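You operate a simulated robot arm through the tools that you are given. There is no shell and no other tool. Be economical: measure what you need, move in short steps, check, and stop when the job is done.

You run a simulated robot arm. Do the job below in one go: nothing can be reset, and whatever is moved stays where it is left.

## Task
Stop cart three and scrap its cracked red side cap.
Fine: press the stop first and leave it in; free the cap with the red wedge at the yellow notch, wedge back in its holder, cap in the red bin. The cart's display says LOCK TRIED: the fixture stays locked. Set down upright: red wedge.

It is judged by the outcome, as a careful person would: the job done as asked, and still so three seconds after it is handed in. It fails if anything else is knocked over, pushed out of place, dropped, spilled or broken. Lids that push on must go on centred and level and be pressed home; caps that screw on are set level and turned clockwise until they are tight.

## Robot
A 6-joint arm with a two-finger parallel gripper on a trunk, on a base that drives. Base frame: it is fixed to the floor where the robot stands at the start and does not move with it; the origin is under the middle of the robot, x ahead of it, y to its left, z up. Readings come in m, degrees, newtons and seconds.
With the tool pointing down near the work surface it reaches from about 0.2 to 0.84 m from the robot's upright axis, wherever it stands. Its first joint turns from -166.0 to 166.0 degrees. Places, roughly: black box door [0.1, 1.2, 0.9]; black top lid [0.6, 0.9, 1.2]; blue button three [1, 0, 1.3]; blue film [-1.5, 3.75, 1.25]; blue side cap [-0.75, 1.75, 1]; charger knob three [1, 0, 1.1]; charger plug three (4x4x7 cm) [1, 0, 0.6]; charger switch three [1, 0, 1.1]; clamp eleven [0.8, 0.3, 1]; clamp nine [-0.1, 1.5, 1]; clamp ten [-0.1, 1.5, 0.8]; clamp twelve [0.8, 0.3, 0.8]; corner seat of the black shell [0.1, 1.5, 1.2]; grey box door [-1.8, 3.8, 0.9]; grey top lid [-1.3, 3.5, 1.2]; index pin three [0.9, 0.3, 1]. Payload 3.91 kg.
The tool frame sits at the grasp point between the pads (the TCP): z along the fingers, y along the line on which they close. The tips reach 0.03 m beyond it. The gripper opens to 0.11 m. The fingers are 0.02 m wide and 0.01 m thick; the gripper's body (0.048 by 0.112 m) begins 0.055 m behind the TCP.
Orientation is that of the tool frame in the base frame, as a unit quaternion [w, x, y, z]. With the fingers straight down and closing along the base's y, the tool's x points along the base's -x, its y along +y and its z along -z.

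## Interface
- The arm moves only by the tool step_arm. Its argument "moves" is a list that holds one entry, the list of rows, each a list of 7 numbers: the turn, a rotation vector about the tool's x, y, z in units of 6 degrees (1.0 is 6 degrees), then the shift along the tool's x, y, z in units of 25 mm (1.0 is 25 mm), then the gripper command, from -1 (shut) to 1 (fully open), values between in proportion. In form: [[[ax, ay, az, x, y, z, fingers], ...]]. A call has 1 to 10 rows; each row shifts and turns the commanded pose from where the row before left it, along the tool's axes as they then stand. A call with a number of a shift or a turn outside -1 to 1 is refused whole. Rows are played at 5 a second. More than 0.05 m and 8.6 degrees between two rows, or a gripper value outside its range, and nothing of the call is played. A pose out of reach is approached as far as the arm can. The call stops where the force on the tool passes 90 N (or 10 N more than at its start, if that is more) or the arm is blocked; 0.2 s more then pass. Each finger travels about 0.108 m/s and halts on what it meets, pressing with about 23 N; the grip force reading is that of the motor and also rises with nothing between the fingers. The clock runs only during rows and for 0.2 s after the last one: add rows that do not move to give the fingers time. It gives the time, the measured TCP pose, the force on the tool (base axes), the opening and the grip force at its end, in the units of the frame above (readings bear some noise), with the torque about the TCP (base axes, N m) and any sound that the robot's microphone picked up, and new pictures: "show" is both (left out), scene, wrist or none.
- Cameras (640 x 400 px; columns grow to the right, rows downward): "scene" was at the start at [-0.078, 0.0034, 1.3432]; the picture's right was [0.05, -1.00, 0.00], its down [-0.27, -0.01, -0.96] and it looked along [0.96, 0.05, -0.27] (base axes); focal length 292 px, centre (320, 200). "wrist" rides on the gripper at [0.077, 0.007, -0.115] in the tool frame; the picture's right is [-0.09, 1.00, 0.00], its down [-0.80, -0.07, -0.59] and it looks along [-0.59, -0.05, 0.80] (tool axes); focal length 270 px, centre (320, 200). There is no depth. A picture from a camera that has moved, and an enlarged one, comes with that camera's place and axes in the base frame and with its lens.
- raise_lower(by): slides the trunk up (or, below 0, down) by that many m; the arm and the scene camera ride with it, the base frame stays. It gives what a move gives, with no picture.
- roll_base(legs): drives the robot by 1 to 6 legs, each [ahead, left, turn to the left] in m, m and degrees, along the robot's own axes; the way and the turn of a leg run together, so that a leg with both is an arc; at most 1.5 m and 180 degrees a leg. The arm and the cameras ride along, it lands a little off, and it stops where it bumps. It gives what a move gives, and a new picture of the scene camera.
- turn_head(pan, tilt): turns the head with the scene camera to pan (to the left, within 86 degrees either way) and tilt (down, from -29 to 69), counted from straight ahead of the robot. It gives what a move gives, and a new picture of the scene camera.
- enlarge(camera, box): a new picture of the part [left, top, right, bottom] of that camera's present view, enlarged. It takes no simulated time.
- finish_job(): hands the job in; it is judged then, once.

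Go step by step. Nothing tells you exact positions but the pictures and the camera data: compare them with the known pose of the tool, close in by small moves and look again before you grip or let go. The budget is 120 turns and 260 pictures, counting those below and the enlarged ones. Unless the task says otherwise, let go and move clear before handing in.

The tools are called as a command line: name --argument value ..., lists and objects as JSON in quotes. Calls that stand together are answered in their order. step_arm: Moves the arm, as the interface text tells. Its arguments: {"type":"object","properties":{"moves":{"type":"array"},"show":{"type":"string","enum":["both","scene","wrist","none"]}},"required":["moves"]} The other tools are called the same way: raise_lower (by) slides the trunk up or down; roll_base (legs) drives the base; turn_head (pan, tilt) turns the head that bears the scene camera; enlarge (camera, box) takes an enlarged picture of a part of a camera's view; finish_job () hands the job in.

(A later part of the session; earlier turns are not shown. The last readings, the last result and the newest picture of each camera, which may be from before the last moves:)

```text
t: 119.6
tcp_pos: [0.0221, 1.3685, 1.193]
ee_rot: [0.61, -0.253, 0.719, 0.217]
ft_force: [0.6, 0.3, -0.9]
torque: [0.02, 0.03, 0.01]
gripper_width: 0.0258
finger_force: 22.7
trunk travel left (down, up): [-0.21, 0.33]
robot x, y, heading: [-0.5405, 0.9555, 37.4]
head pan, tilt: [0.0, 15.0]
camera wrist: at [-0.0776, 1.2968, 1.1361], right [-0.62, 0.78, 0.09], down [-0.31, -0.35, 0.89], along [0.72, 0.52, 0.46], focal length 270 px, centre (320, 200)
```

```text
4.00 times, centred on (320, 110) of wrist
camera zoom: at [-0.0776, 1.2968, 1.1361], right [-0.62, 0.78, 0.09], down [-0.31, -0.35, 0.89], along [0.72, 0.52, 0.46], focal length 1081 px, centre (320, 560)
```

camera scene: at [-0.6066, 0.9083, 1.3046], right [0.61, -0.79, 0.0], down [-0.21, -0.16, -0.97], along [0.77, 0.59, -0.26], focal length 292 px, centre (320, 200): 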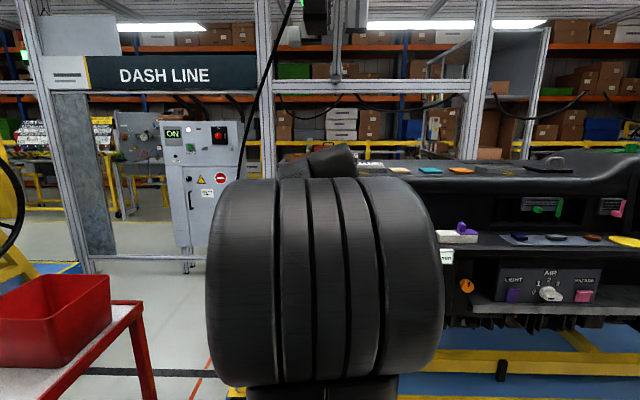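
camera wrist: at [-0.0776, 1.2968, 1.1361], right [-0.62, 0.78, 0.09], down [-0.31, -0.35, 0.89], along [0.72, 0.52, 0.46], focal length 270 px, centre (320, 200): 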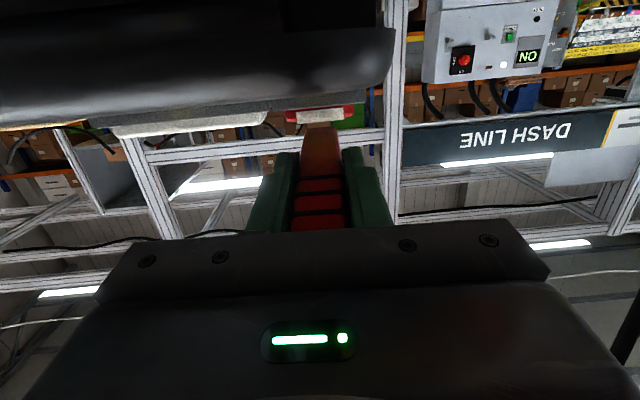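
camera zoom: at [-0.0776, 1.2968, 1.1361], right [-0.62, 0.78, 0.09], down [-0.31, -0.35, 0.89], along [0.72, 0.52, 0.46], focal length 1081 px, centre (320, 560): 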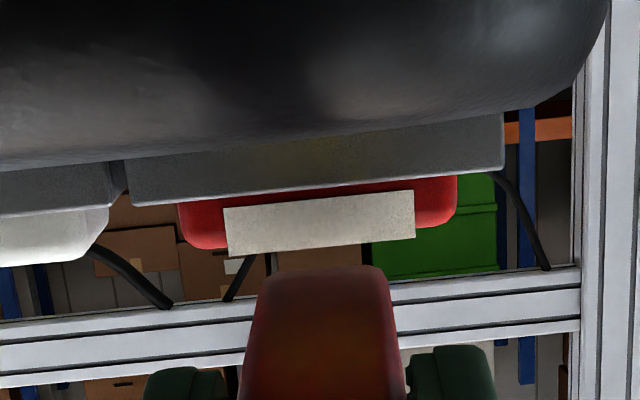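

step_arm --moves '[[[0, 0, 0, 0.24, 0, 0.04, -1], [0, 0, 0, -0.05, 0, 0.3, -1], [0, 0, 0, -0.05, 0, 0.3, -1], [0, 0, 0, -0.03, 0, 0.2, -1]]]' --show "wrist"

enlarge --camera "wrist" --box '[250, 60, 390, 160]'

```text
t: 120.6
tcp_pos: [0.0359, 1.3794, 1.1903]
ee_rot: [0.611, -0.253, 0.718, 0.217]
ft_force: [-18.6, -13.4, -2.0]
torque: [-0.22, 0.31, -0.16]
gripper_width: 0.0256
finger_force: 22.6
trunk travel left (down, up): [-0.21, 0.33]
robot x, y, heading: [-0.5467, 0.9564, 37.4]
head pan, tilt: [0.0, 15.0]
camera wrist: at [-0.0651, 1.307, 1.1323], right [-0.62, 0.78, 0.09], down [-0.31, -0.35, 0.88], along [0.72, 0.52, 0.46], focal length 270 px, centre (320, 200)
```

wrist: 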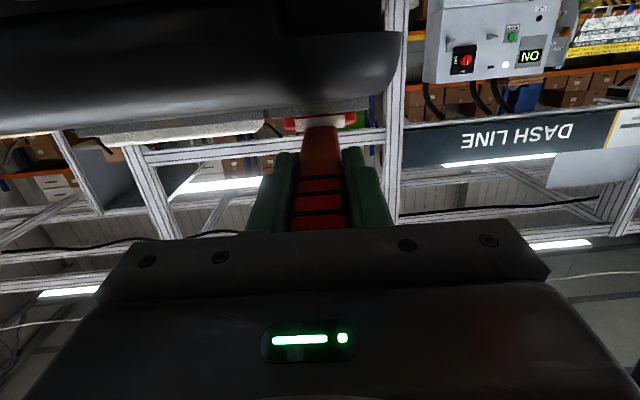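

```text
4.00 times, centred on (320, 110) of wrist
camera zoom: at [-0.0651, 1.307, 1.1323], right [-0.62, 0.78, 0.09], down [-0.31, -0.35, 0.88], along [0.72, 0.52, 0.46], focal length 1081 px, centre (320, 560)
```

zoom: 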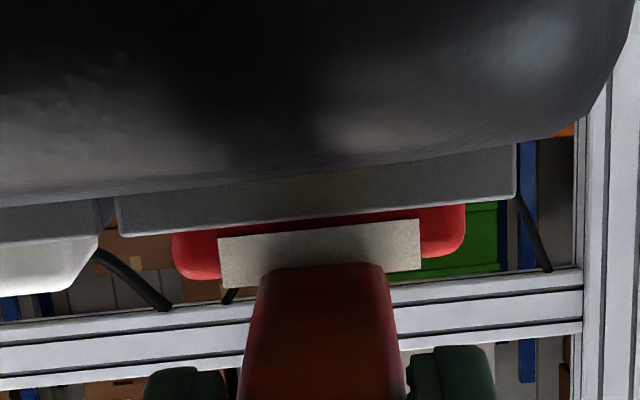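

Tip touches the white block's face, about 6–7 mm too high. Back off, lower, and enter again.

step_arm --moves '[[[0, 0, 0, 0, 0, -0.4, -1], [0, 0, 0, 0.27, 0, 0.04, -1], [0, 0, 0, -0.03, 0, 0.2, -1], [0, 0, 0, -0.03, 0, 0.2, -1]]]' --show "wrist"

enlarge --camera "wrist" --box '[250, 60, 390, 160]'

```text
t: 121.6
tcp_pos: [0.0356, 1.3788, 1.1849]
ee_rot: [0.611, -0.252, 0.718, 0.217]
ft_force: [-21.5, -16.4, -5.1]
torque: [-0.24, 0.42, -0.16]
gripper_width: 0.0257
finger_force: 22.9
trunk travel left (down, up): [-0.21, 0.33]
robot x, y, heading: [-0.5451, 0.9548, 37.5]
head pan, tilt: [0.0, 15.0]
camera wrist: at [-0.0653, 1.307, 1.1266], right [-0.62, 0.78, 0.09], down [-0.31, -0.35, 0.89], along [0.72, 0.52, 0.46], focal length 270 px, centre (320, 200)
```

wrist: 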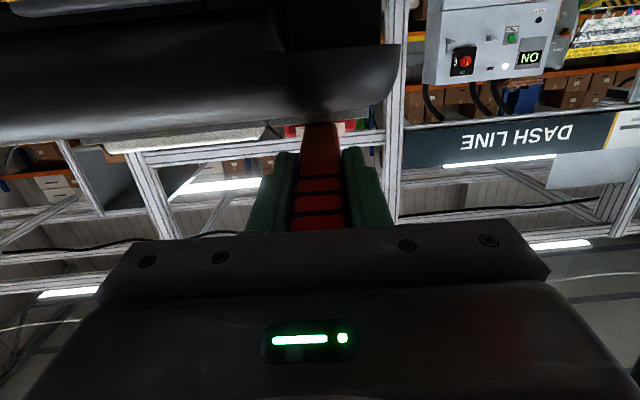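

```text
4.00 times, centred on (320, 110) of wrist
camera zoom: at [-0.0653, 1.307, 1.1266], right [-0.62, 0.78, 0.09], down [-0.31, -0.35, 0.89], along [0.72, 0.52, 0.46], focal length 1081 px, centre (320, 560)
```

zoom: 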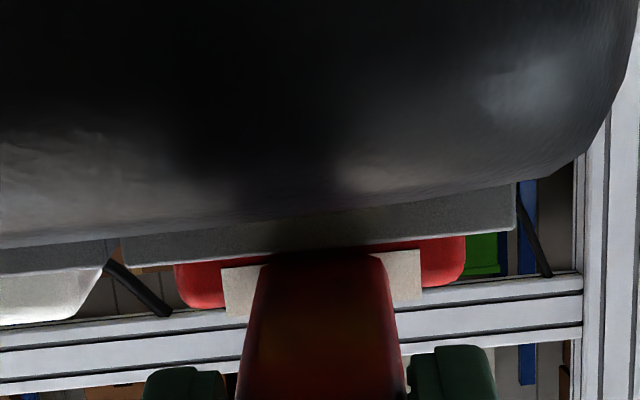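

Tip is at the gap under the block, above the wall. Now lever: handle down, tip up.

step_arm --moves '[[[0, -0.5, 0, 0.1, 0, 0.08, -1], [0, -0.5, 0, 0.1, 0, 0.05, -1], [0, -0.5, 0, 0.1, 0, 0.05, -1], [0, -0.5, 0, 0.1, 0, 0, -1]]]' --show "wrist"

enlarge --camera "wrist" --box '[250, 60, 390, 160]'

```text
t: 122.6
tcp_pos: [0.0357, 1.3791, 1.1835]
ee_rot: [0.631, -0.247, 0.7, 0.225]
ft_force: [-32.3, -25.9, -4.0]
torque: [-0.16, 0.31, -0.47]
gripper_width: 0.0254
finger_force: 22.9
out of reach, approached as far as the arm can: row 2, 3, 4
trunk travel left (down, up): [-0.21, 0.33]
robot x, y, heading: [-0.5474, 0.9546, 37.4]
head pan, tilt: [0.0, 15.0]
camera wrist: at [-0.0622, 1.3095, 1.1186], right [-0.62, 0.78, 0.09], down [-0.35, -0.38, 0.86], along [0.7, 0.5, 0.51], focal length 270 px, centre (320, 200)
```

wrist: 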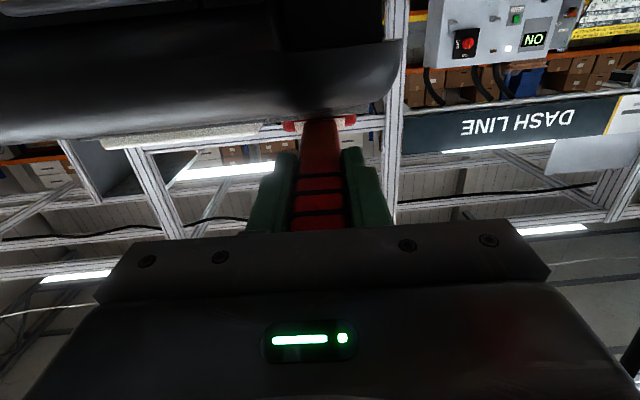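

```text
4.00 times, centred on (320, 110) of wrist
camera zoom: at [-0.0622, 1.3095, 1.1186], right [-0.62, 0.78, 0.09], down [-0.35, -0.38, 0.86], along [0.7, 0.5, 0.51], focal length 1081 px, centre (320, 560)
```

zoom: 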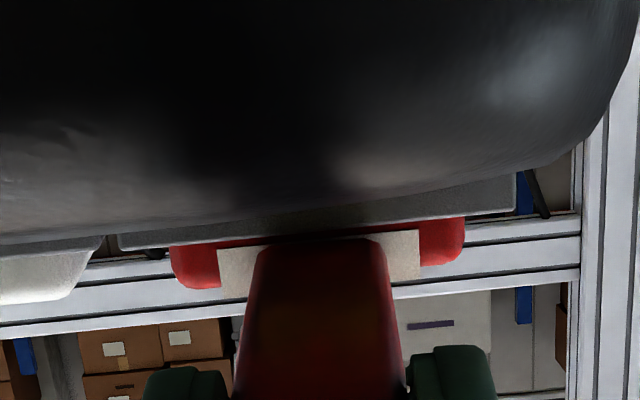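

The wrist can't pitch further; instead I lift straight up with the tip engaged under the block.

step_arm --moves '[[[0, 0, 0, -0.2, 0, 0.05, -1], [0, 0, 0, -0.2, 0, 0, -1], [0, 0, 0, -0.2, 0, 0, -1]]]' --show "wrist"

enlarge --camera "wrist" --box '[250, 60, 390, 160]'

```text
t: 123.4
tcp_pos: [0.0378, 1.38, 1.1959]
ee_rot: [0.631, -0.247, 0.701, 0.224]
ft_force: [-36.8, -28.2, -3.2]
torque: [-0.59, 0.74, -0.5]
gripper_width: 0.0255
finger_force: 23.4
trunk travel left (down, up): [-0.21, 0.33]
robot x, y, heading: [-0.5478, 0.9546, 37.6]
head pan, tilt: [0.0, 15.0]
camera wrist: at [-0.0608, 1.3103, 1.1308], right [-0.62, 0.78, 0.09], down [-0.35, -0.38, 0.86], along [0.7, 0.5, 0.51], focal length 270 px, centre (320, 200)
```

wrist: 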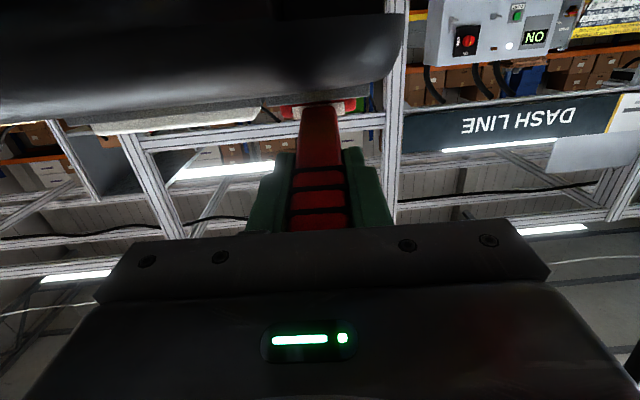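

```text
4.00 times, centred on (320, 110) of wrist
camera zoom: at [-0.0608, 1.3103, 1.1308], right [-0.62, 0.78, 0.09], down [-0.35, -0.38, 0.86], along [0.7, 0.5, 0.51], focal length 1081 px, centre (320, 560)
```

zoom: 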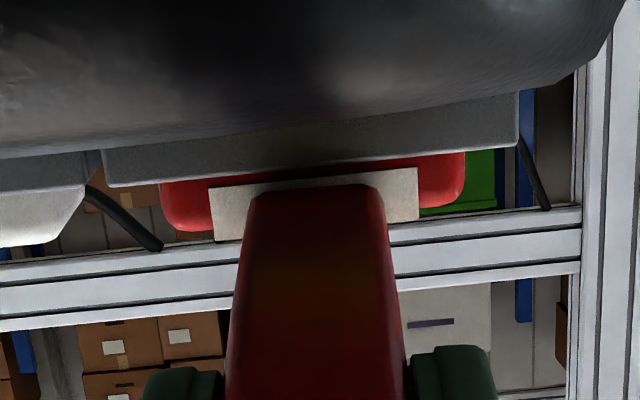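

The wedge pivoted in the grip. I back off to study the gap closely from this low angle.

step_arm --moves '[[[0, 0, 0, 0, 0, -0.8, -1], [0, 0, 0, -0.8, 0, -0.8, -1], [0, 0, 0, -0.8, 0, 0, -1]]]' --show "wrist"

enlarge --camera "wrist" --box '[280, 60, 360, 110]'

enlarge --camera "wrist" --box '[260, 90, 400, 240]'

```text
t: 124.2
tcp_pos: [0.0152, 1.363, 1.2358]
ee_rot: [0.628, -0.249, 0.702, 0.225]
ft_force: [0.4, -0.1, -0.2]
torque: [0.0, 0.04, -0.04]
gripper_width: 0.0255
finger_force: 23.2
trunk travel left (down, up): [-0.21, 0.33]
robot x, y, heading: [-0.5457, 0.9549, 37.5]
head pan, tilt: [0.0, 15.0]
camera wrist: at [-0.0832, 1.2917, 1.1716], right [-0.62, 0.78, 0.09], down [-0.35, -0.37, 0.86], along [0.7, 0.5, 0.5], focal length 270 px, centre (320, 200)
```

wrist: 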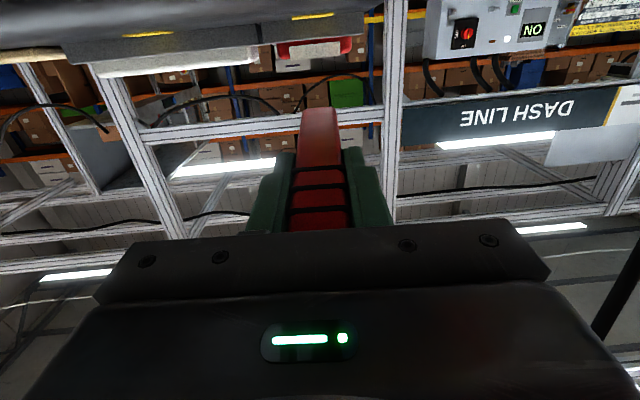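

```text
8.00 times, centred on (320, 85) of wrist
camera zoom: at [-0.0832, 1.2917, 1.1716], right [-0.62, 0.78, 0.09], down [-0.35, -0.37, 0.86], along [0.7, 0.5, 0.5], focal length 2162 px, centre (320, 1120)
```

zoom: 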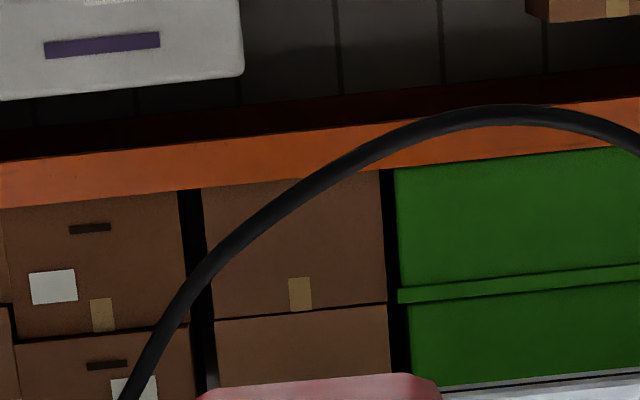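

```text
2.67 times, centred on (330, 165) of wrist
camera zoom: at [-0.0832, 1.2917, 1.1716], right [-0.62, 0.78, 0.09], down [-0.35, -0.37, 0.86], along [0.7, 0.5, 0.5], focal length 721 px, centre (293, 293)
```

zoom: 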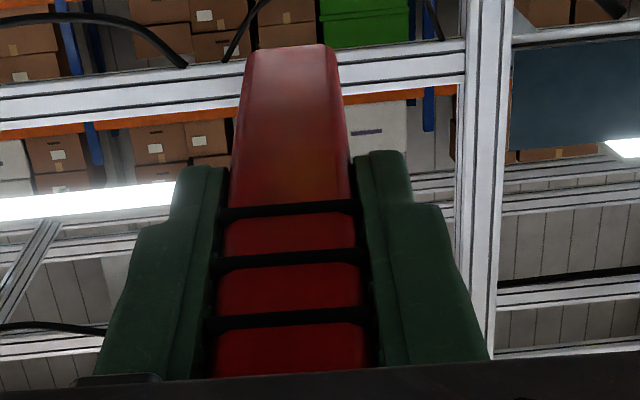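

enlarge --camera "wrist" --box '[260, 0, 380, 75]'

enlarge --camera "wrist" --box '[290, 30, 350, 68]'

```text
5.33 times, centred on (320, 38) of wrist
camera zoom: at [-0.0832, 1.2917, 1.1716], right [-0.62, 0.78, 0.09], down [-0.35, -0.37, 0.86], along [0.7, 0.5, 0.5], focal length 1442 px, centre (320, 1067)
```

zoom: 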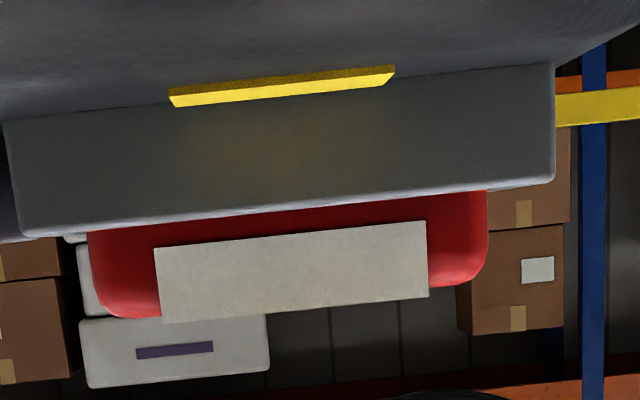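

```text
10.53 times, centred on (320, 49) of wrist
camera zoom: at [-0.0832, 1.2917, 1.1716], right [-0.62, 0.78, 0.09], down [-0.35, -0.37, 0.86], along [0.7, 0.5, 0.5], focal length 2845 px, centre (320, 1790)
```

zoom: 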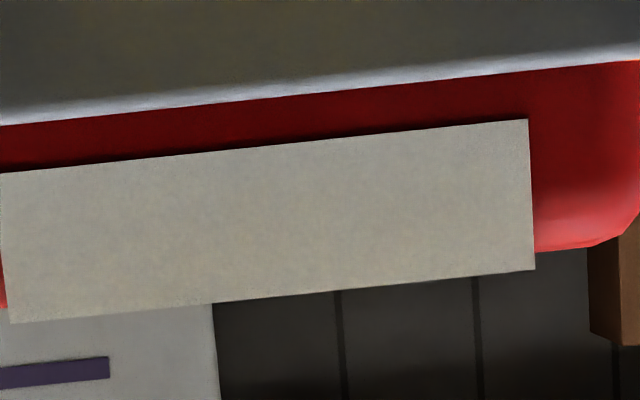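

I need to know the overhead structure better, to stand the wedge upright at the mark. I look up from here and then from a position to the right.

turn_head --pan 0 --tilt -12

roll_base --legs '[[-0.2, 0, 0], [0, -0.4, 0]]'

turn_head --pan 35 --tilt 0

```text
t: 125.1
tcp_pos: [0.0159, 1.361, 1.2361]
ee_rot: [0.628, -0.247, 0.703, 0.223]
ft_force: [0.2, 0.3, -1.1]
torque: [0.0, -0.01, -0.01]
gripper_width: 0.0258
finger_force: 23.0
trunk travel left (down, up): [-0.21, 0.33]
robot x, y, heading: [-0.5471, 0.9572, 37.3]
head pan, tilt: [0.0, -12.0]
camera scene: at [-0.615, 0.9018, 1.3468], right [0.61, -0.79, 0.0], down [0.16, 0.13, -0.98], along [0.78, 0.6, 0.21], focal length 292 px, centre (320, 200)
```

scene: 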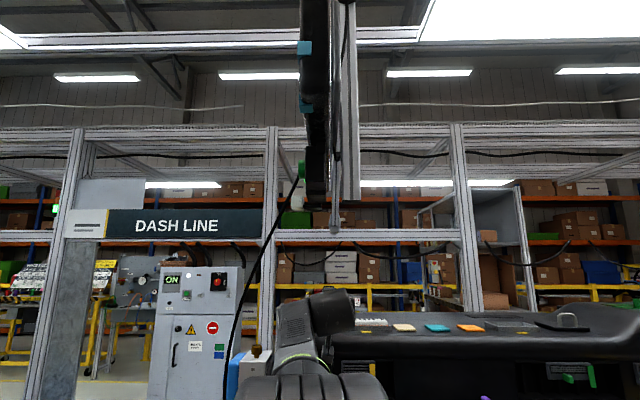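

```text
t: 128.8
tcp_pos: [0.0984, 0.9278, 1.2353]
ee_rot: [0.628, -0.25, 0.702, 0.226]
ft_force: [-0.2, 0.6, -0.3]
torque: [-0.01, 0.05, 0.02]
gripper_width: 0.0258
finger_force: 23.1
trunk travel left (down, up): [-0.21, 0.33]
robot x, y, heading: [-0.4573, 0.5164, 37.5]
head pan, tilt: [0.0, -12.0]
camera scene: at [-0.5295, 0.4648, 1.3469], right [0.61, -0.79, 0.0], down [0.16, 0.13, -0.98], along [0.77, 0.6, 0.21], focal length 292 px, centre (320, 200)
```

scene: 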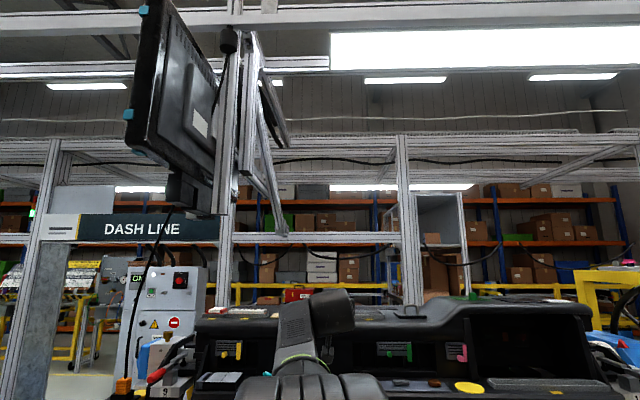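

```text
t: 129.8
tcp_pos: [0.0981, 0.9292, 1.2352]
ee_rot: [0.628, -0.25, 0.702, 0.226]
ft_force: [0.4, 0.4, -0.5]
torque: [0.0, 0.02, 0.01]
gripper_width: 0.0255
finger_force: 22.9
trunk travel left (down, up): [-0.21, 0.33]
robot x, y, heading: [-0.4583, 0.52, 37.7]
head pan, tilt: [35.0, 0.0]
camera scene: at [-0.5682, 0.4999, 1.3288], right [0.96, -0.3, 0.0], down [0.0, 0.0, -1.0], along [0.3, 0.96, 0.0], focal length 292 px, centre (320, 200)
```

scene: 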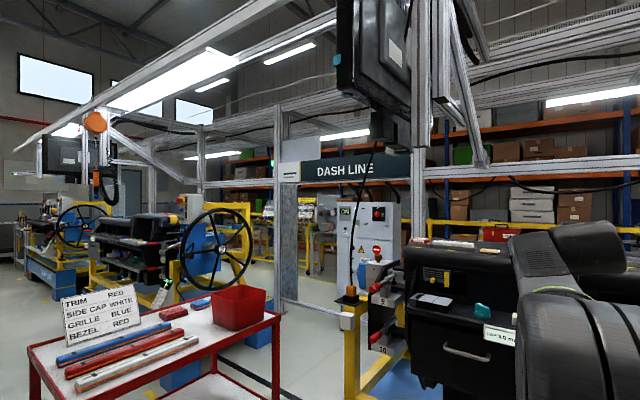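

Good fix: post bottom is at (0.00, 1.28, 1.50), badge at about (-0.07, 1.33, 1.49). The space directly above the notch is free, so I'll come from the right with the wedge upright. First bring the tool to vertical here.

raise_lower --by 0.08

step_arm --moves '[[[0, 1, 0, 0.28, 0, -0.43, -1], [0, 1, 0, 0.33, 0, -0.4, -1], [0, 1, 0, 0.37, 0, -0.37, -1], [0, 1, 0, 0.4, 0, -0.33, -1], [0, 1, 0, 0.44, 0, -0.28, -1], [0, 1, 0, 0.46, 0, -0.23, -1], [0, 1, 0, 0.48, 0, -0.19, -1]]]' --show "none"

step_arm --moves '[[[0, 1, 0, 0.5, 0, -0.13, -1], [0, 1, 0, 0.51, 0, -0.08, -1], [0, 1, 0, 0.52, 0, -0.03, -1], [0, 1, 0, 0.52, 0, 0.03, -1], [0, 1, 0, 0.51, 0, 0.08, -1]]]' --show "wrist"

```text
t: 131.0
tcp_pos: [0.097, 0.9287, 1.3148]
ee_rot: [0.627, -0.25, 0.702, 0.226]
ft_force: [-0.7, -0.9, -0.2]
torque: [-0.01, -0.01, 0.01]
gripper_width: 0.0258
finger_force: 22.6
trunk travel left (down, up): [-0.29, 0.25]
robot x, y, heading: [-0.4611, 0.5228, 37.9]
head pan, tilt: [35.0, 0.0]
```

```text
t: 132.6
tcp_pos: [0.0344, 0.8779, 1.2754]
ee_rot: [0.334, -0.314, 0.88, 0.121]
ft_force: [0.4, 0.3, 0.0]
torque: [0.04, -0.04, -0.02]
gripper_width: 0.0255
finger_force: 23.3
trunk travel left (down, up): [-0.29, 0.25]
robot x, y, heading: [-0.4616, 0.5146, 37.9]
head pan, tilt: [35.0, 0.0]
```

```text
t: 133.8
tcp_pos: [-0.0102, 0.8401, 1.2453]
ee_rot: [0.096, -0.335, 0.937, 0.035]
ft_force: [0.3, -0.7, -1.1]
torque: [-0.01, 0.01, 0.0]
gripper_width: 0.0256
finger_force: 22.8
trunk travel left (down, up): [-0.29, 0.25]
robot x, y, heading: [-0.4612, 0.5188, 37.9]
head pan, tilt: [35.0, 0.0]
camera wrist: at [-0.0892, 0.7842, 1.3422], right [-0.56, 0.83, 0.02], down [0.56, 0.36, 0.74], along [0.61, 0.43, -0.67], focal length 270 px, centre (320, 200)
```

wrist: 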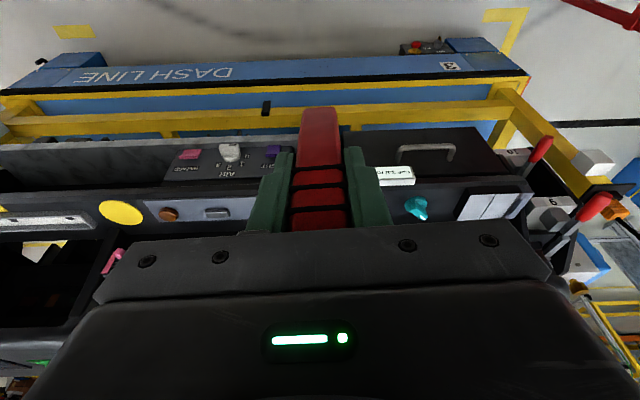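

Wedge is vertical (the tool tilted 11° compensates its pivot in the grip). Now turn left and shift right so I come in from the right of the post.

roll_base --legs '[[0, 0, 45], [0, -0.485, 0], [0.13, 0, 0]]'

step_arm --moves '[[[0.19, 0, 0.92, 0, 0, 0, -1], [0.19, 0, 0.92, 0, 0, 0, -1], [0.19, 0, 0.92, 0, 0, 0, -1], [0.19, 0, 0.92, 0, 0, 0, -1], [0.19, 0, 0.92, 0, 0, 0, -1], [0.19, 0, 0.92, 0, 0, 0, -1], [0.19, 0, 0.92, 0, 0, 0, -1], [0.19, 0, 0.92, 0, 0, 0, -1]]]' --show "wrist"

turn_head --pan 0 --tilt 5

```text
t: 139.7
tcp_pos: [0.1293, 1.1391, 1.2462]
ee_rot: [0.073, -0.67, 0.736, 0.07]
ft_force: [0.0, 0.4, -1.4]
torque: [0.02, -0.02, 0.03]
gripper_width: 0.0255
finger_force: 22.6
trunk travel left (down, up): [-0.29, 0.25]
robot x, y, heading: [0.0427, 0.5932, 83.2]
head pan, tilt: [35.0, 0.0]
camera scene: at [-0.0221, 0.502, 1.4088], right [0.88, 0.47, 0.0], down [0.0, 0.0, -1.0], along [-0.47, 0.88, 0.0], focal length 292 px, centre (320, 200)
```

scene: 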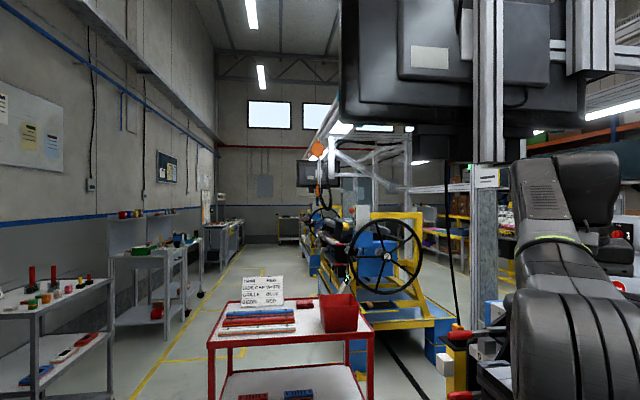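

```text
t: 141.4
tcp_pos: [0.1294, 1.1374, 1.2451]
ee_rot: [0.095, -0.336, 0.936, 0.036]
ft_force: [0.3, 0.5, -0.1]
torque: [0.0, 0.0, -0.01]
gripper_width: 0.0255
finger_force: 23.0
trunk travel left (down, up): [-0.29, 0.25]
robot x, y, heading: [0.0438, 0.5929, 83.2]
head pan, tilt: [35.0, 0.0]
camera wrist: at [0.0506, 1.0815, 1.3425], right [-0.57, 0.82, 0.02], down [0.56, 0.37, 0.74], along [0.6, 0.43, -0.67], focal length 270 px, centre (320, 200)
```

wrist: 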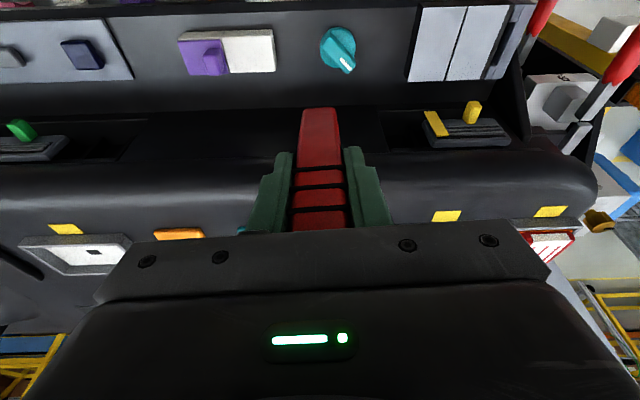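

```text
t: 142.5
tcp_pos: [0.1298, 1.1371, 1.2471]
ee_rot: [0.095, -0.337, 0.936, 0.036]
ft_force: [-0.1, 0.4, -0.1]
torque: [0.0, 0.0, 0.02]
gripper_width: 0.0257
finger_force: 23.0
trunk travel left (down, up): [-0.29, 0.25]
robot x, y, heading: [0.0409, 0.5941, 83.3]
head pan, tilt: [0.0, 5.0]
camera scene: at [0.0312, 0.5134, 1.4008], right [0.99, -0.12, 0.0], down [-0.01, -0.09, -1.0], along [0.12, 0.99, -0.09], focal length 292 px, centre (320, 200)
```

scene: 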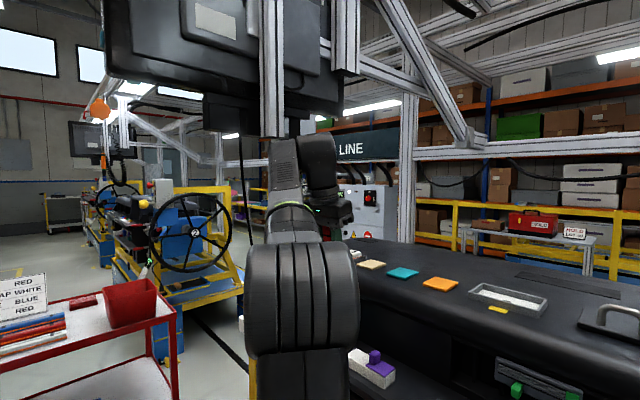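

Clear view: the post is left of the arm. I raise 2 cm, roll ahead 10 cm, then slide the wedge tip along the dash front to the yellow mark.

raise_lower --by 0.02

roll_base --legs '[[0.1, 0, 0]]'

step_arm --moves '[[[0, 0, 0, -0.4, 1, 0.09, -1], [0, 0, 0, -0.4, 1, 0.09, -1], [0, 0, 0, -0.4, 1, 0.09, -1], [0, 0, 0, -0.4, 1, 0.09, -1], [0, 0, 0, -0.4, 1, 0.09, -1]]]' --show "both"

```text
t: 143.1
tcp_pos: [0.1298, 1.137, 1.2645]
ee_rot: [0.095, -0.337, 0.936, 0.036]
ft_force: [0.0, 0.2, -1.0]
torque: [0.0, 0.02, -0.01]
gripper_width: 0.0256
finger_force: 23.4
trunk travel left (down, up): [-0.31, 0.23]
robot x, y, heading: [0.0423, 0.5932, 83.2]
head pan, tilt: [0.0, 5.0]
```

```text
t: 144.3
tcp_pos: [0.1415, 1.2376, 1.266]
ee_rot: [0.094, -0.337, 0.936, 0.035]
ft_force: [-0.4, -0.2, -0.9]
torque: [0.01, 0.01, 0.05]
gripper_width: 0.0253
finger_force: 23.2
trunk travel left (down, up): [-0.31, 0.23]
robot x, y, heading: [0.0516, 0.6913, 82.8]
head pan, tilt: [0.0, 5.0]
camera scene: at [0.0432, 0.6136, 1.4208], right [0.99, -0.12, 0.0], down [-0.01, -0.09, -1.0], along [0.12, 0.99, -0.09], focal length 292 px, centre (320, 200)
```

scene: 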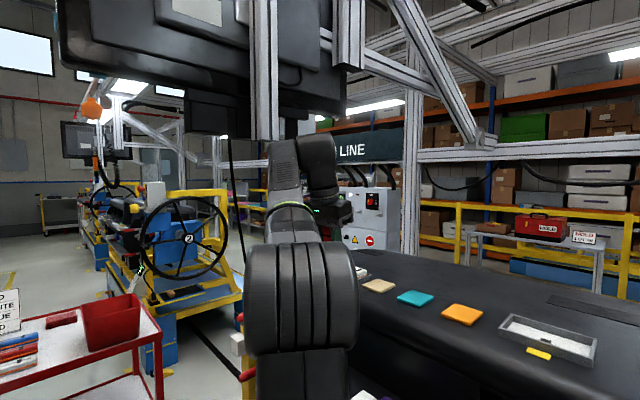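

```text
t: 145.4
tcp_pos: [0.1125, 1.3158, 1.2476]
ee_rot: [0.106, -0.331, 0.936, 0.053]
ft_force: [-1.2, -0.6, 46.3]
torque: [-0.04, -0.7, -0.04]
gripper_width: 0.0259
finger_force: 22.5
out of reach, approached as far as the arm can: row 1, 2, 3, 4, 5
trunk travel left (down, up): [-0.31, 0.23]
robot x, y, heading: [0.0565, 0.6912, 83.1]
head pan, tilt: [0.0, 5.0]
stopped in row 5: the force on the tool passed its limit at 97 N (the readings are from after the stop); the commanded pose is now the measured one
camera scene: at [0.0427, 0.607, 1.4206], right [0.99, -0.12, 0.0], down [-0.01, -0.08, -1.0], along [0.12, 0.99, -0.08], focal length 292 px, centre (320, 200)
camera wrist: at [0.0322, 1.2553, 1.3415], right [-0.56, 0.83, 0.05], down [0.56, 0.33, 0.76], along [0.61, 0.46, -0.64], focal length 270 px, centre (320, 200)
```

scene: 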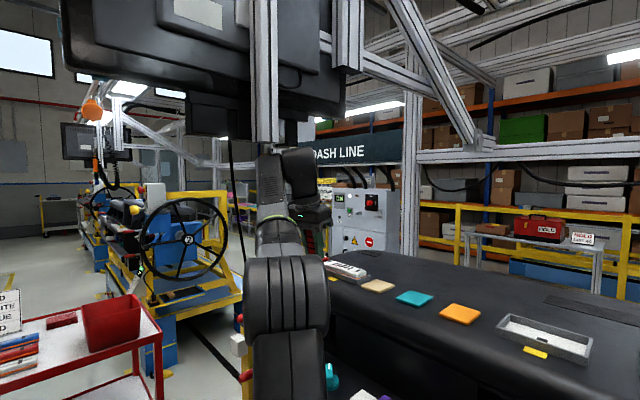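
wrist: 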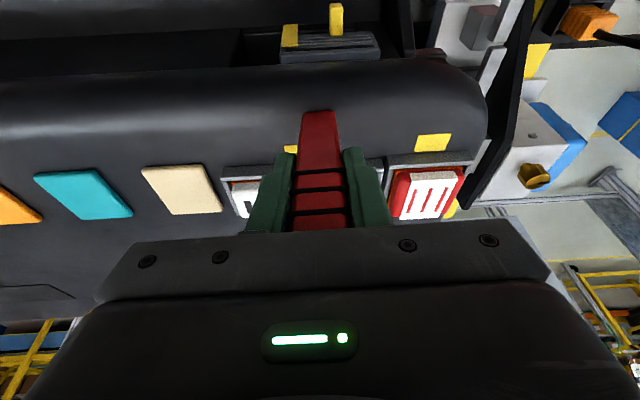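

The arm ran out of reach at this trunk height and the wedge came to rest on the dash. I lift it off, back away, and return to the earlier straight approach (which had reach), keeping the wedge steeper.

step_arm --moves '[[[0, 0, 0, -0.12, 0, -0.6, -1], [0, 0, 0, 0.3, -0.2, -0.2, -1]]]' --show "none"

roll_base --legs '[[-0.25, 0, 0], [0, 0.55, 0], [0, 0, -45.6]]'

enlarge --camera "wrist" --box '[260, 90, 400, 240]'

```text
t: 146.0
tcp_pos: [0.1084, 1.3056, 1.2478]
ee_rot: [0.102, -0.333, 0.936, 0.046]
ft_force: [-2.6, 7.4, 29.1]
torque: [0.8, -0.43, 0.19]
gripper_width: 0.0257
finger_force: 22.6
out of reach, approached as far as the arm can: row 1
trunk travel left (down, up): [-0.31, 0.23]
robot x, y, heading: [0.0555, 0.6929, 83.2]
head pan, tilt: [0.0, 5.0]
```

```text
t: 152.7
tcp_pos: [-0.0395, 0.8942, 1.2476]
ee_rot: [0.112, 0.061, 0.992, 0.002]
ft_force: [-0.2, -0.3, -1.2]
torque: [0.01, -0.02, -0.02]
gripper_width: 0.0257
finger_force: 23.6
trunk travel left (down, up): [-0.31, 0.23]
robot x, y, heading: [-0.5224, 0.5115, 37.2]
head pan, tilt: [0.0, 5.0]
camera scene: at [-0.5849, 0.4608, 1.4208], right [0.6, -0.8, 0.0], down [-0.07, -0.05, -1.0], along [0.8, 0.6, -0.09], focal length 292 px, centre (320, 200)
```

scene: 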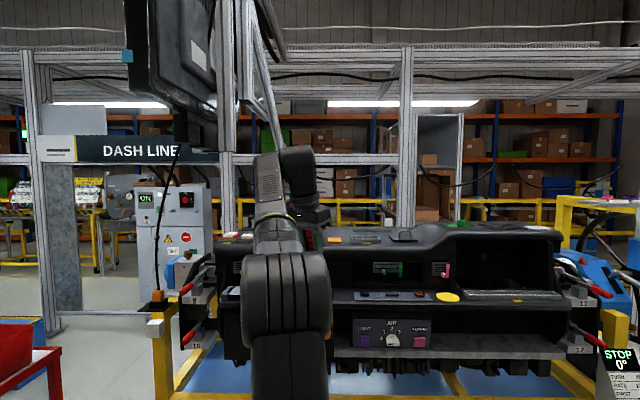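

```text
2.67 times, centred on (330, 165) of wrist
camera zoom: at [-0.1378, 0.9129, 1.342], right [0.21, 0.98, 0.04], down [0.64, -0.16, 0.76], along [0.74, -0.13, -0.65], focal length 721 px, centre (293, 293)
```

zoom: 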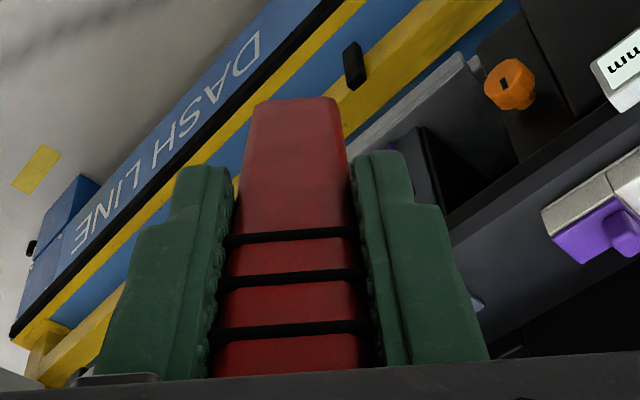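

enlarge --camera "scene" --box '[270, 190, 350, 260]'

step_arm --moves '[[[-0.2, 0, -0.92, 0, 0, 0, -1], [-0.2, 0, -0.92, 0, 0, 0, -1], [-0.2, 0, -0.92, 0, 0, 0, -1], [-0.2, 0, -0.92, 0, 0, 0, -1], [-0.2, 0, -0.92, 0, 0, 0, -1], [-0.2, 0, -0.92, 0, 0, 0, -1], [-0.2, 0, -0.92, 0, 0, 0, -1], [-0.2, 0, -0.9, 0, 0, 0, -1]]]' --show "scene"

enlarge --camera "scene" --box '[270, 190, 350, 260]'

```text
5.71 times, centred on (310, 225) of scene
camera zoom: at [-0.5849, 0.4608, 1.4208], right [0.6, -0.8, 0.0], down [-0.07, -0.05, -1.0], along [0.8, 0.6, -0.09], focal length 1672 px, centre (377, 57)
```

zoom: 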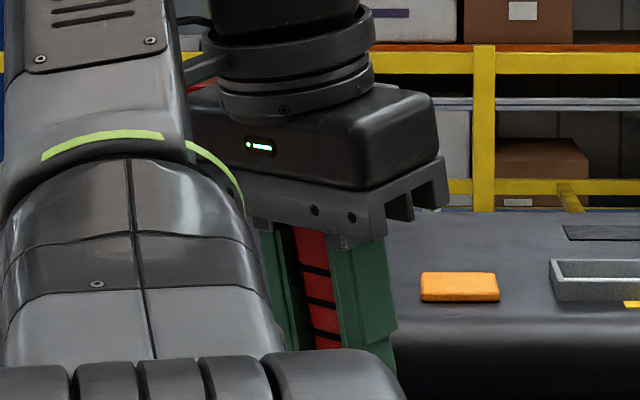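

```text
t: 154.5
tcp_pos: [-0.0405, 0.8933, 1.2466]
ee_rot: [0.109, -0.325, 0.939, 0.042]
ft_force: [0.1, 0.3, -0.2]
torque: [0.02, -0.01, -0.02]
gripper_width: 0.0257
finger_force: 22.5
trunk travel left (down, up): [-0.31, 0.23]
robot x, y, heading: [-0.5213, 0.5057, 37.0]
head pan, tilt: [0.0, 5.0]
camera scene: at [-0.5849, 0.4607, 1.4208], right [0.6, -0.8, 0.0], down [-0.07, -0.05, -1.0], along [0.8, 0.6, -0.09], focal length 292 px, centre (320, 200)
```

scene: 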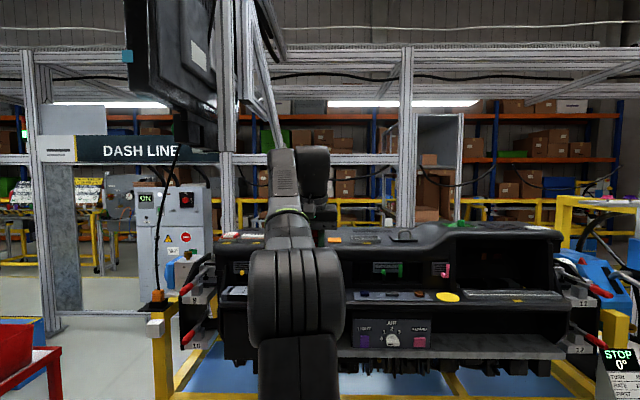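

```text
5.71 times, centred on (310, 225) of scene
camera zoom: at [-0.5849, 0.4607, 1.4208], right [0.6, -0.8, 0.0], down [-0.07, -0.05, -1.0], along [0.8, 0.6, -0.09], focal length 1672 px, centre (377, 57)
```

zoom: 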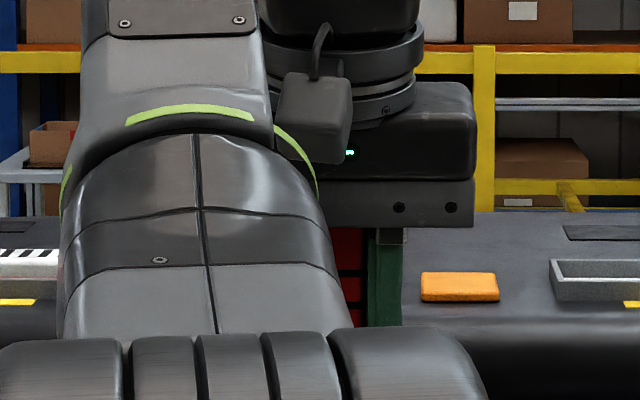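

raise_lower --by 0.14

step_arm --moves '[[[0, -0.65, 0, 0.24, 0, 0.89, -1], [0, -0.65, 0, 0.31, 0, 0.86, -1], [0, -0.65, 0, 0.39, 0, 0.83, -1], [0, -0.65, 0, 0.46, 0, 0.8, -1], [0, -0.65, 0, 0.51, 0, 0.76, -1], [0, -0.65, 0, 0.54, 0, 0.74, -1]]]' --show "none"

roll_base --legs '[[0, 0.376, 0], [0.29, 0, 0]]'

step_arm --moves '[[[0, 0, 0, 0, 0, 0, -1]]]' --show "wrist"

```text
t: 156.1
tcp_pos: [-0.0402, 0.8942, 1.387]
ee_rot: [0.108, -0.325, 0.939, 0.041]
ft_force: [0.1, 0.1, -1.1]
torque: [0.0, 0.0, -0.01]
gripper_width: 0.0256
finger_force: 23.0
trunk travel left (down, up): [-0.45, 0.09]
robot x, y, heading: [-0.5193, 0.5117, 36.9]
head pan, tilt: [0.0, 5.0]
```

```text
t: 157.5
tcp_pos: [-0.0472, 0.89, 1.2492]
ee_rot: [0.298, -0.31, 0.897, 0.106]
ft_force: [-0.4, 0.6, 0.3]
torque: [-0.02, 0.02, 0.02]
gripper_width: 0.0257
finger_force: 22.9
trunk travel left (down, up): [-0.45, 0.09]
robot x, y, heading: [-0.5165, 0.5067, 37.2]
head pan, tilt: [0.0, 5.0]
```

```text
t: 161.5
tcp_pos: [-0.041, 1.3667, 1.2493]
ee_rot: [0.297, -0.309, 0.897, 0.106]
ft_force: [1.3, 0.3, -1.7]
torque: [-0.02, 0.01, -0.01]
gripper_width: 0.0254
finger_force: 22.9
trunk travel left (down, up): [-0.45, 0.09]
robot x, y, heading: [-0.5145, 0.989, 36.9]
head pan, tilt: [0.0, 5.0]
camera scene: at [-0.5788, 0.9383, 1.5608], right [0.6, -0.8, 0.0], down [-0.07, -0.05, -1.0], along [0.8, 0.6, -0.09], focal length 292 px, centre (320, 200)
```

scene: 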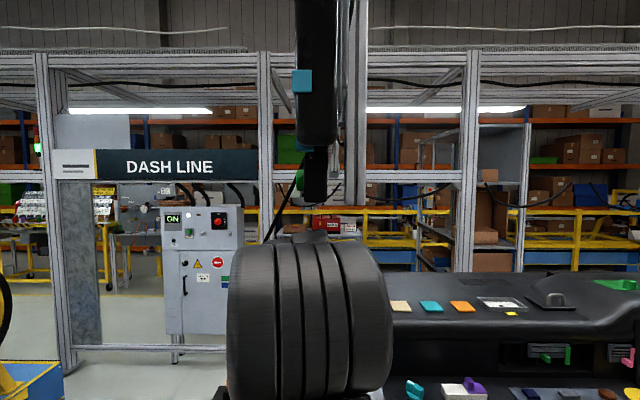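

```text
t: 161.9
tcp_pos: [-0.0423, 1.3659, 1.2476]
ee_rot: [0.297, -0.309, 0.898, 0.105]
ft_force: [-0.4, 0.6, -1.9]
torque: [-0.02, 0.03, 0.03]
gripper_width: 0.0257
finger_force: 23.1
trunk travel left (down, up): [-0.45, 0.09]
robot x, y, heading: [-0.5195, 0.9879, 36.9]
head pan, tilt: [0.0, 5.0]
camera wrist: at [-0.1472, 1.2924, 1.2945], right [-0.56, 0.83, 0.06], down [0.27, 0.12, 0.95], along [0.78, 0.55, -0.29], focal length 270 px, centre (320, 200)
```

wrist: 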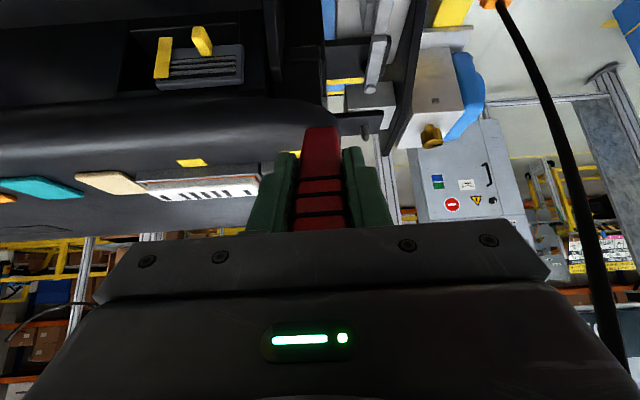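

step_arm --moves '[[[0, 0, 0, 0, -0.72, 0, -1], [0, 0, 0, 0, -0.72, 0, -1], [0, 0, 0, -0.74, 0, 0.55, -1], [0, 0, 0, -0.74, 0, 0.55, -1], [0, 0, 0, -0.74, 0, 0.55, -1], [0, 0, 0, -0.74, 0, 0.55, -1]]]' --show "wrist"

enlarge --camera "wrist" --box '[250, 60, 390, 160]'

```text
t: 163.3
tcp_pos: [0.0553, 1.3943, 1.2474]
ee_rot: [0.296, -0.309, 0.898, 0.106]
ft_force: [1.0, 0.1, -1.3]
torque: [0.02, -0.03, 0.0]
gripper_width: 0.0256
finger_force: 23.3
trunk travel left (down, up): [-0.45, 0.09]
robot x, y, heading: [-0.5157, 0.9819, 37.1]
head pan, tilt: [0.0, 5.0]
camera wrist: at [-0.0509, 1.3215, 1.2938], right [-0.56, 0.83, 0.06], down [0.27, 0.12, 0.95], along [0.78, 0.55, -0.29], focal length 270 px, centre (320, 200)
```

wrist: 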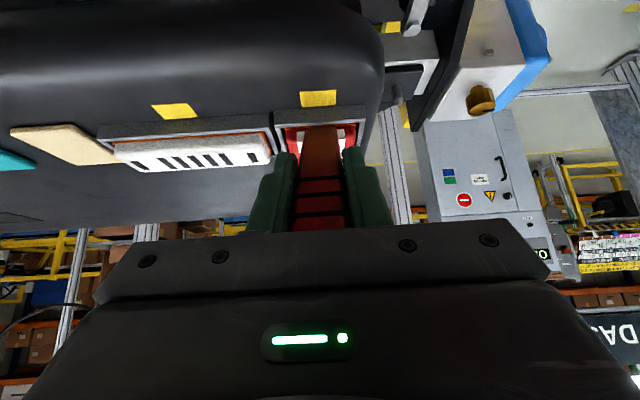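

```text
4.00 times, centred on (320, 110) of wrist
camera zoom: at [-0.0509, 1.3215, 1.2938], right [-0.56, 0.83, 0.06], down [0.27, 0.12, 0.95], along [0.78, 0.55, -0.29], focal length 1081 px, centre (320, 560)
```

zoom: 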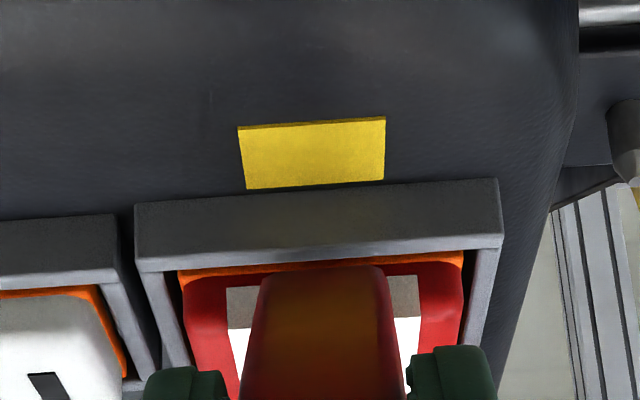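

Now press straight down onto the yellow mark, firmly.

step_arm --moves '[[[0, 0, 0, 0.3, 0, 0.4, -1], [0, 0, 0, 0.18, 0, 0.24, -1], [0, 0, 0, 0.1, 0, 0.14, -1], [0, 0, 0, 0.1, 0, 0.14, -1], [0, 0, 0, 0.1, 0, 0.14, -1], [0, 0, 0, 0.1, 0, 0.14, -1], [0, 0, 0, 0, 0, 0, -1]]]' --show "wrist"

enlarge --camera "wrist" --box '[250, 60, 390, 160]'

```text
t: 164.9
tcp_pos: [0.0431, 1.3872, 1.2275]
ee_rot: [0.307, -0.307, 0.894, 0.109]
ft_force: [-35.2, -27.9, 57.9]
torque: [0.46, -1.84, -0.62]
gripper_width: 0.0257
finger_force: 22.6
trunk travel left (down, up): [-0.45, 0.09]
robot x, y, heading: [-0.5181, 0.9821, 36.8]
head pan, tilt: [0.0, 5.0]
camera wrist: at [-0.0628, 1.3127, 1.2694], right [-0.56, 0.83, 0.06], down [0.26, 0.1, 0.96], along [0.79, 0.55, -0.27], focal length 270 px, centre (320, 200)
```

wrist: 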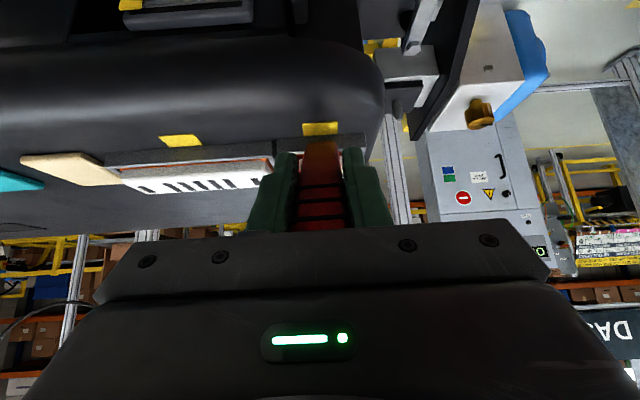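

```text
4.00 times, centred on (320, 110) of wrist
camera zoom: at [-0.0628, 1.3127, 1.2694], right [-0.56, 0.83, 0.06], down [0.26, 0.1, 0.96], along [0.79, 0.55, -0.27], focal length 1081 px, centre (320, 560)
```

zoom: 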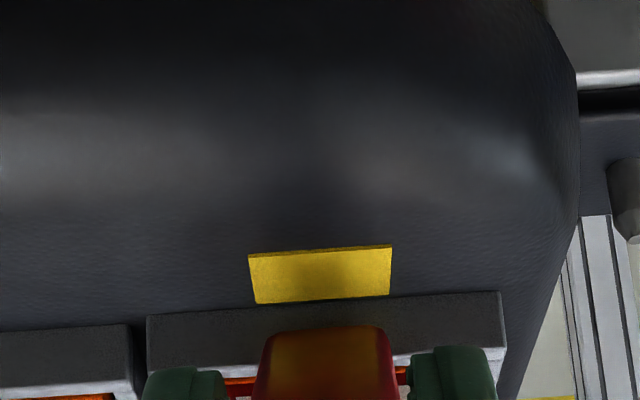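

The tip rode up on the wall and the wedge pivoted in the grip. New idea: pin the tip at the wall foot on the yellow mark and swing the wedge upright about its tip by letting it pivot in the pads. First lift off and look at how it sits.

step_arm --moves '[[[0, 0, 0, -0.4, 0, -0.55, -1], [0, 0, 0, 0.5, 0, -0.5, -1]]]' --show "none"

enlarge --camera "wrist" --box '[250, 60, 390, 160]'

```text
t: 165.5
tcp_pos: [0.0394, 1.3862, 1.2282]
ee_rot: [0.293, -0.31, 0.898, 0.106]
ft_force: [-0.8, 0.5, -0.9]
torque: [0.01, -0.02, -0.01]
gripper_width: 0.0257
finger_force: 22.5
trunk travel left (down, up): [-0.45, 0.09]
robot x, y, heading: [-0.5167, 0.9848, 37.2]
head pan, tilt: [0.0, 5.0]
```

```text
4.00 times, centred on (320, 110) of wrist
camera zoom: at [-0.0656, 1.3114, 1.2731], right [-0.56, 0.83, 0.06], down [0.28, 0.12, 0.95], along [0.78, 0.55, -0.3], focal length 1081 px, centre (320, 560)
```

zoom: 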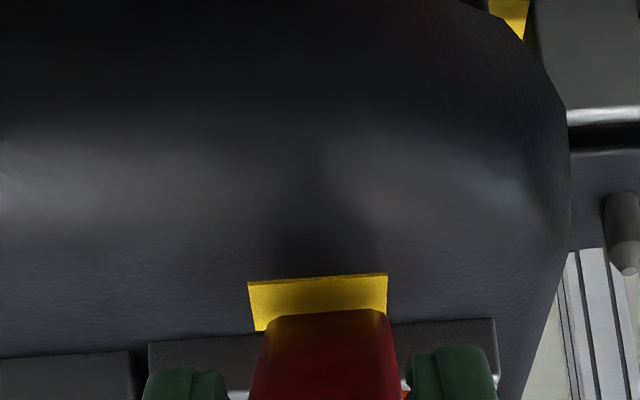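

Tip hovers over the mark. I set it into the wall foot and swing the handle up and forward in an arc about the tip.

step_arm --moves '[[[0, 0, 0, -0.32, 0, 0.58, -1], [0, 0, 0, -0.53, 0, 0.02, -1], [0, 0, 0, -0.5, 0, 0.1, -1], [0, 0, 0, -0.49, 0, 0.18, -1], [0, 0, 0, -0.46, 0, 0.26, -1], [0, 0, 0, 0, 0, 0, -1]]]' --show "wrist"

enlarge --camera "wrist" --box '[230, 40, 410, 180]'

```text
t: 166.9
tcp_pos: [0.0839, 1.4198, 1.252]
ee_rot: [0.304, -0.308, 0.895, 0.107]
ft_force: [-11.4, -8.7, 43.6]
torque: [-0.58, 0.5, -0.19]
gripper_width: 0.0259
finger_force: 23.1
trunk travel left (down, up): [-0.45, 0.09]
robot x, y, heading: [-0.5172, 0.9874, 36.9]
head pan, tilt: [0.0, 5.0]
camera wrist: at [-0.0216, 1.3453, 1.2957], right [-0.56, 0.83, 0.06], down [0.26, 0.11, 0.96], along [0.79, 0.55, -0.28], focal length 270 px, centre (320, 200)
```

wrist: 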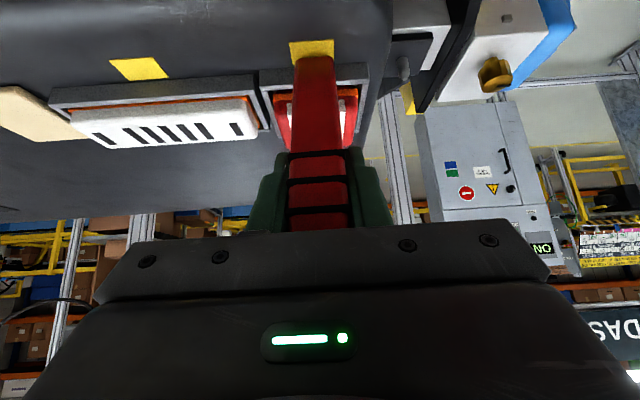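

```text
2.86 times, centred on (320, 110) of wrist
camera zoom: at [-0.0216, 1.3453, 1.2957], right [-0.56, 0.83, 0.06], down [0.26, 0.11, 0.96], along [0.79, 0.55, -0.28], focal length 772 px, centre (320, 457)
```

zoom: 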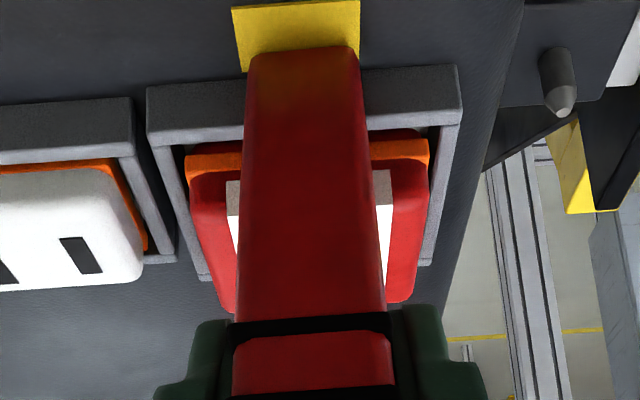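

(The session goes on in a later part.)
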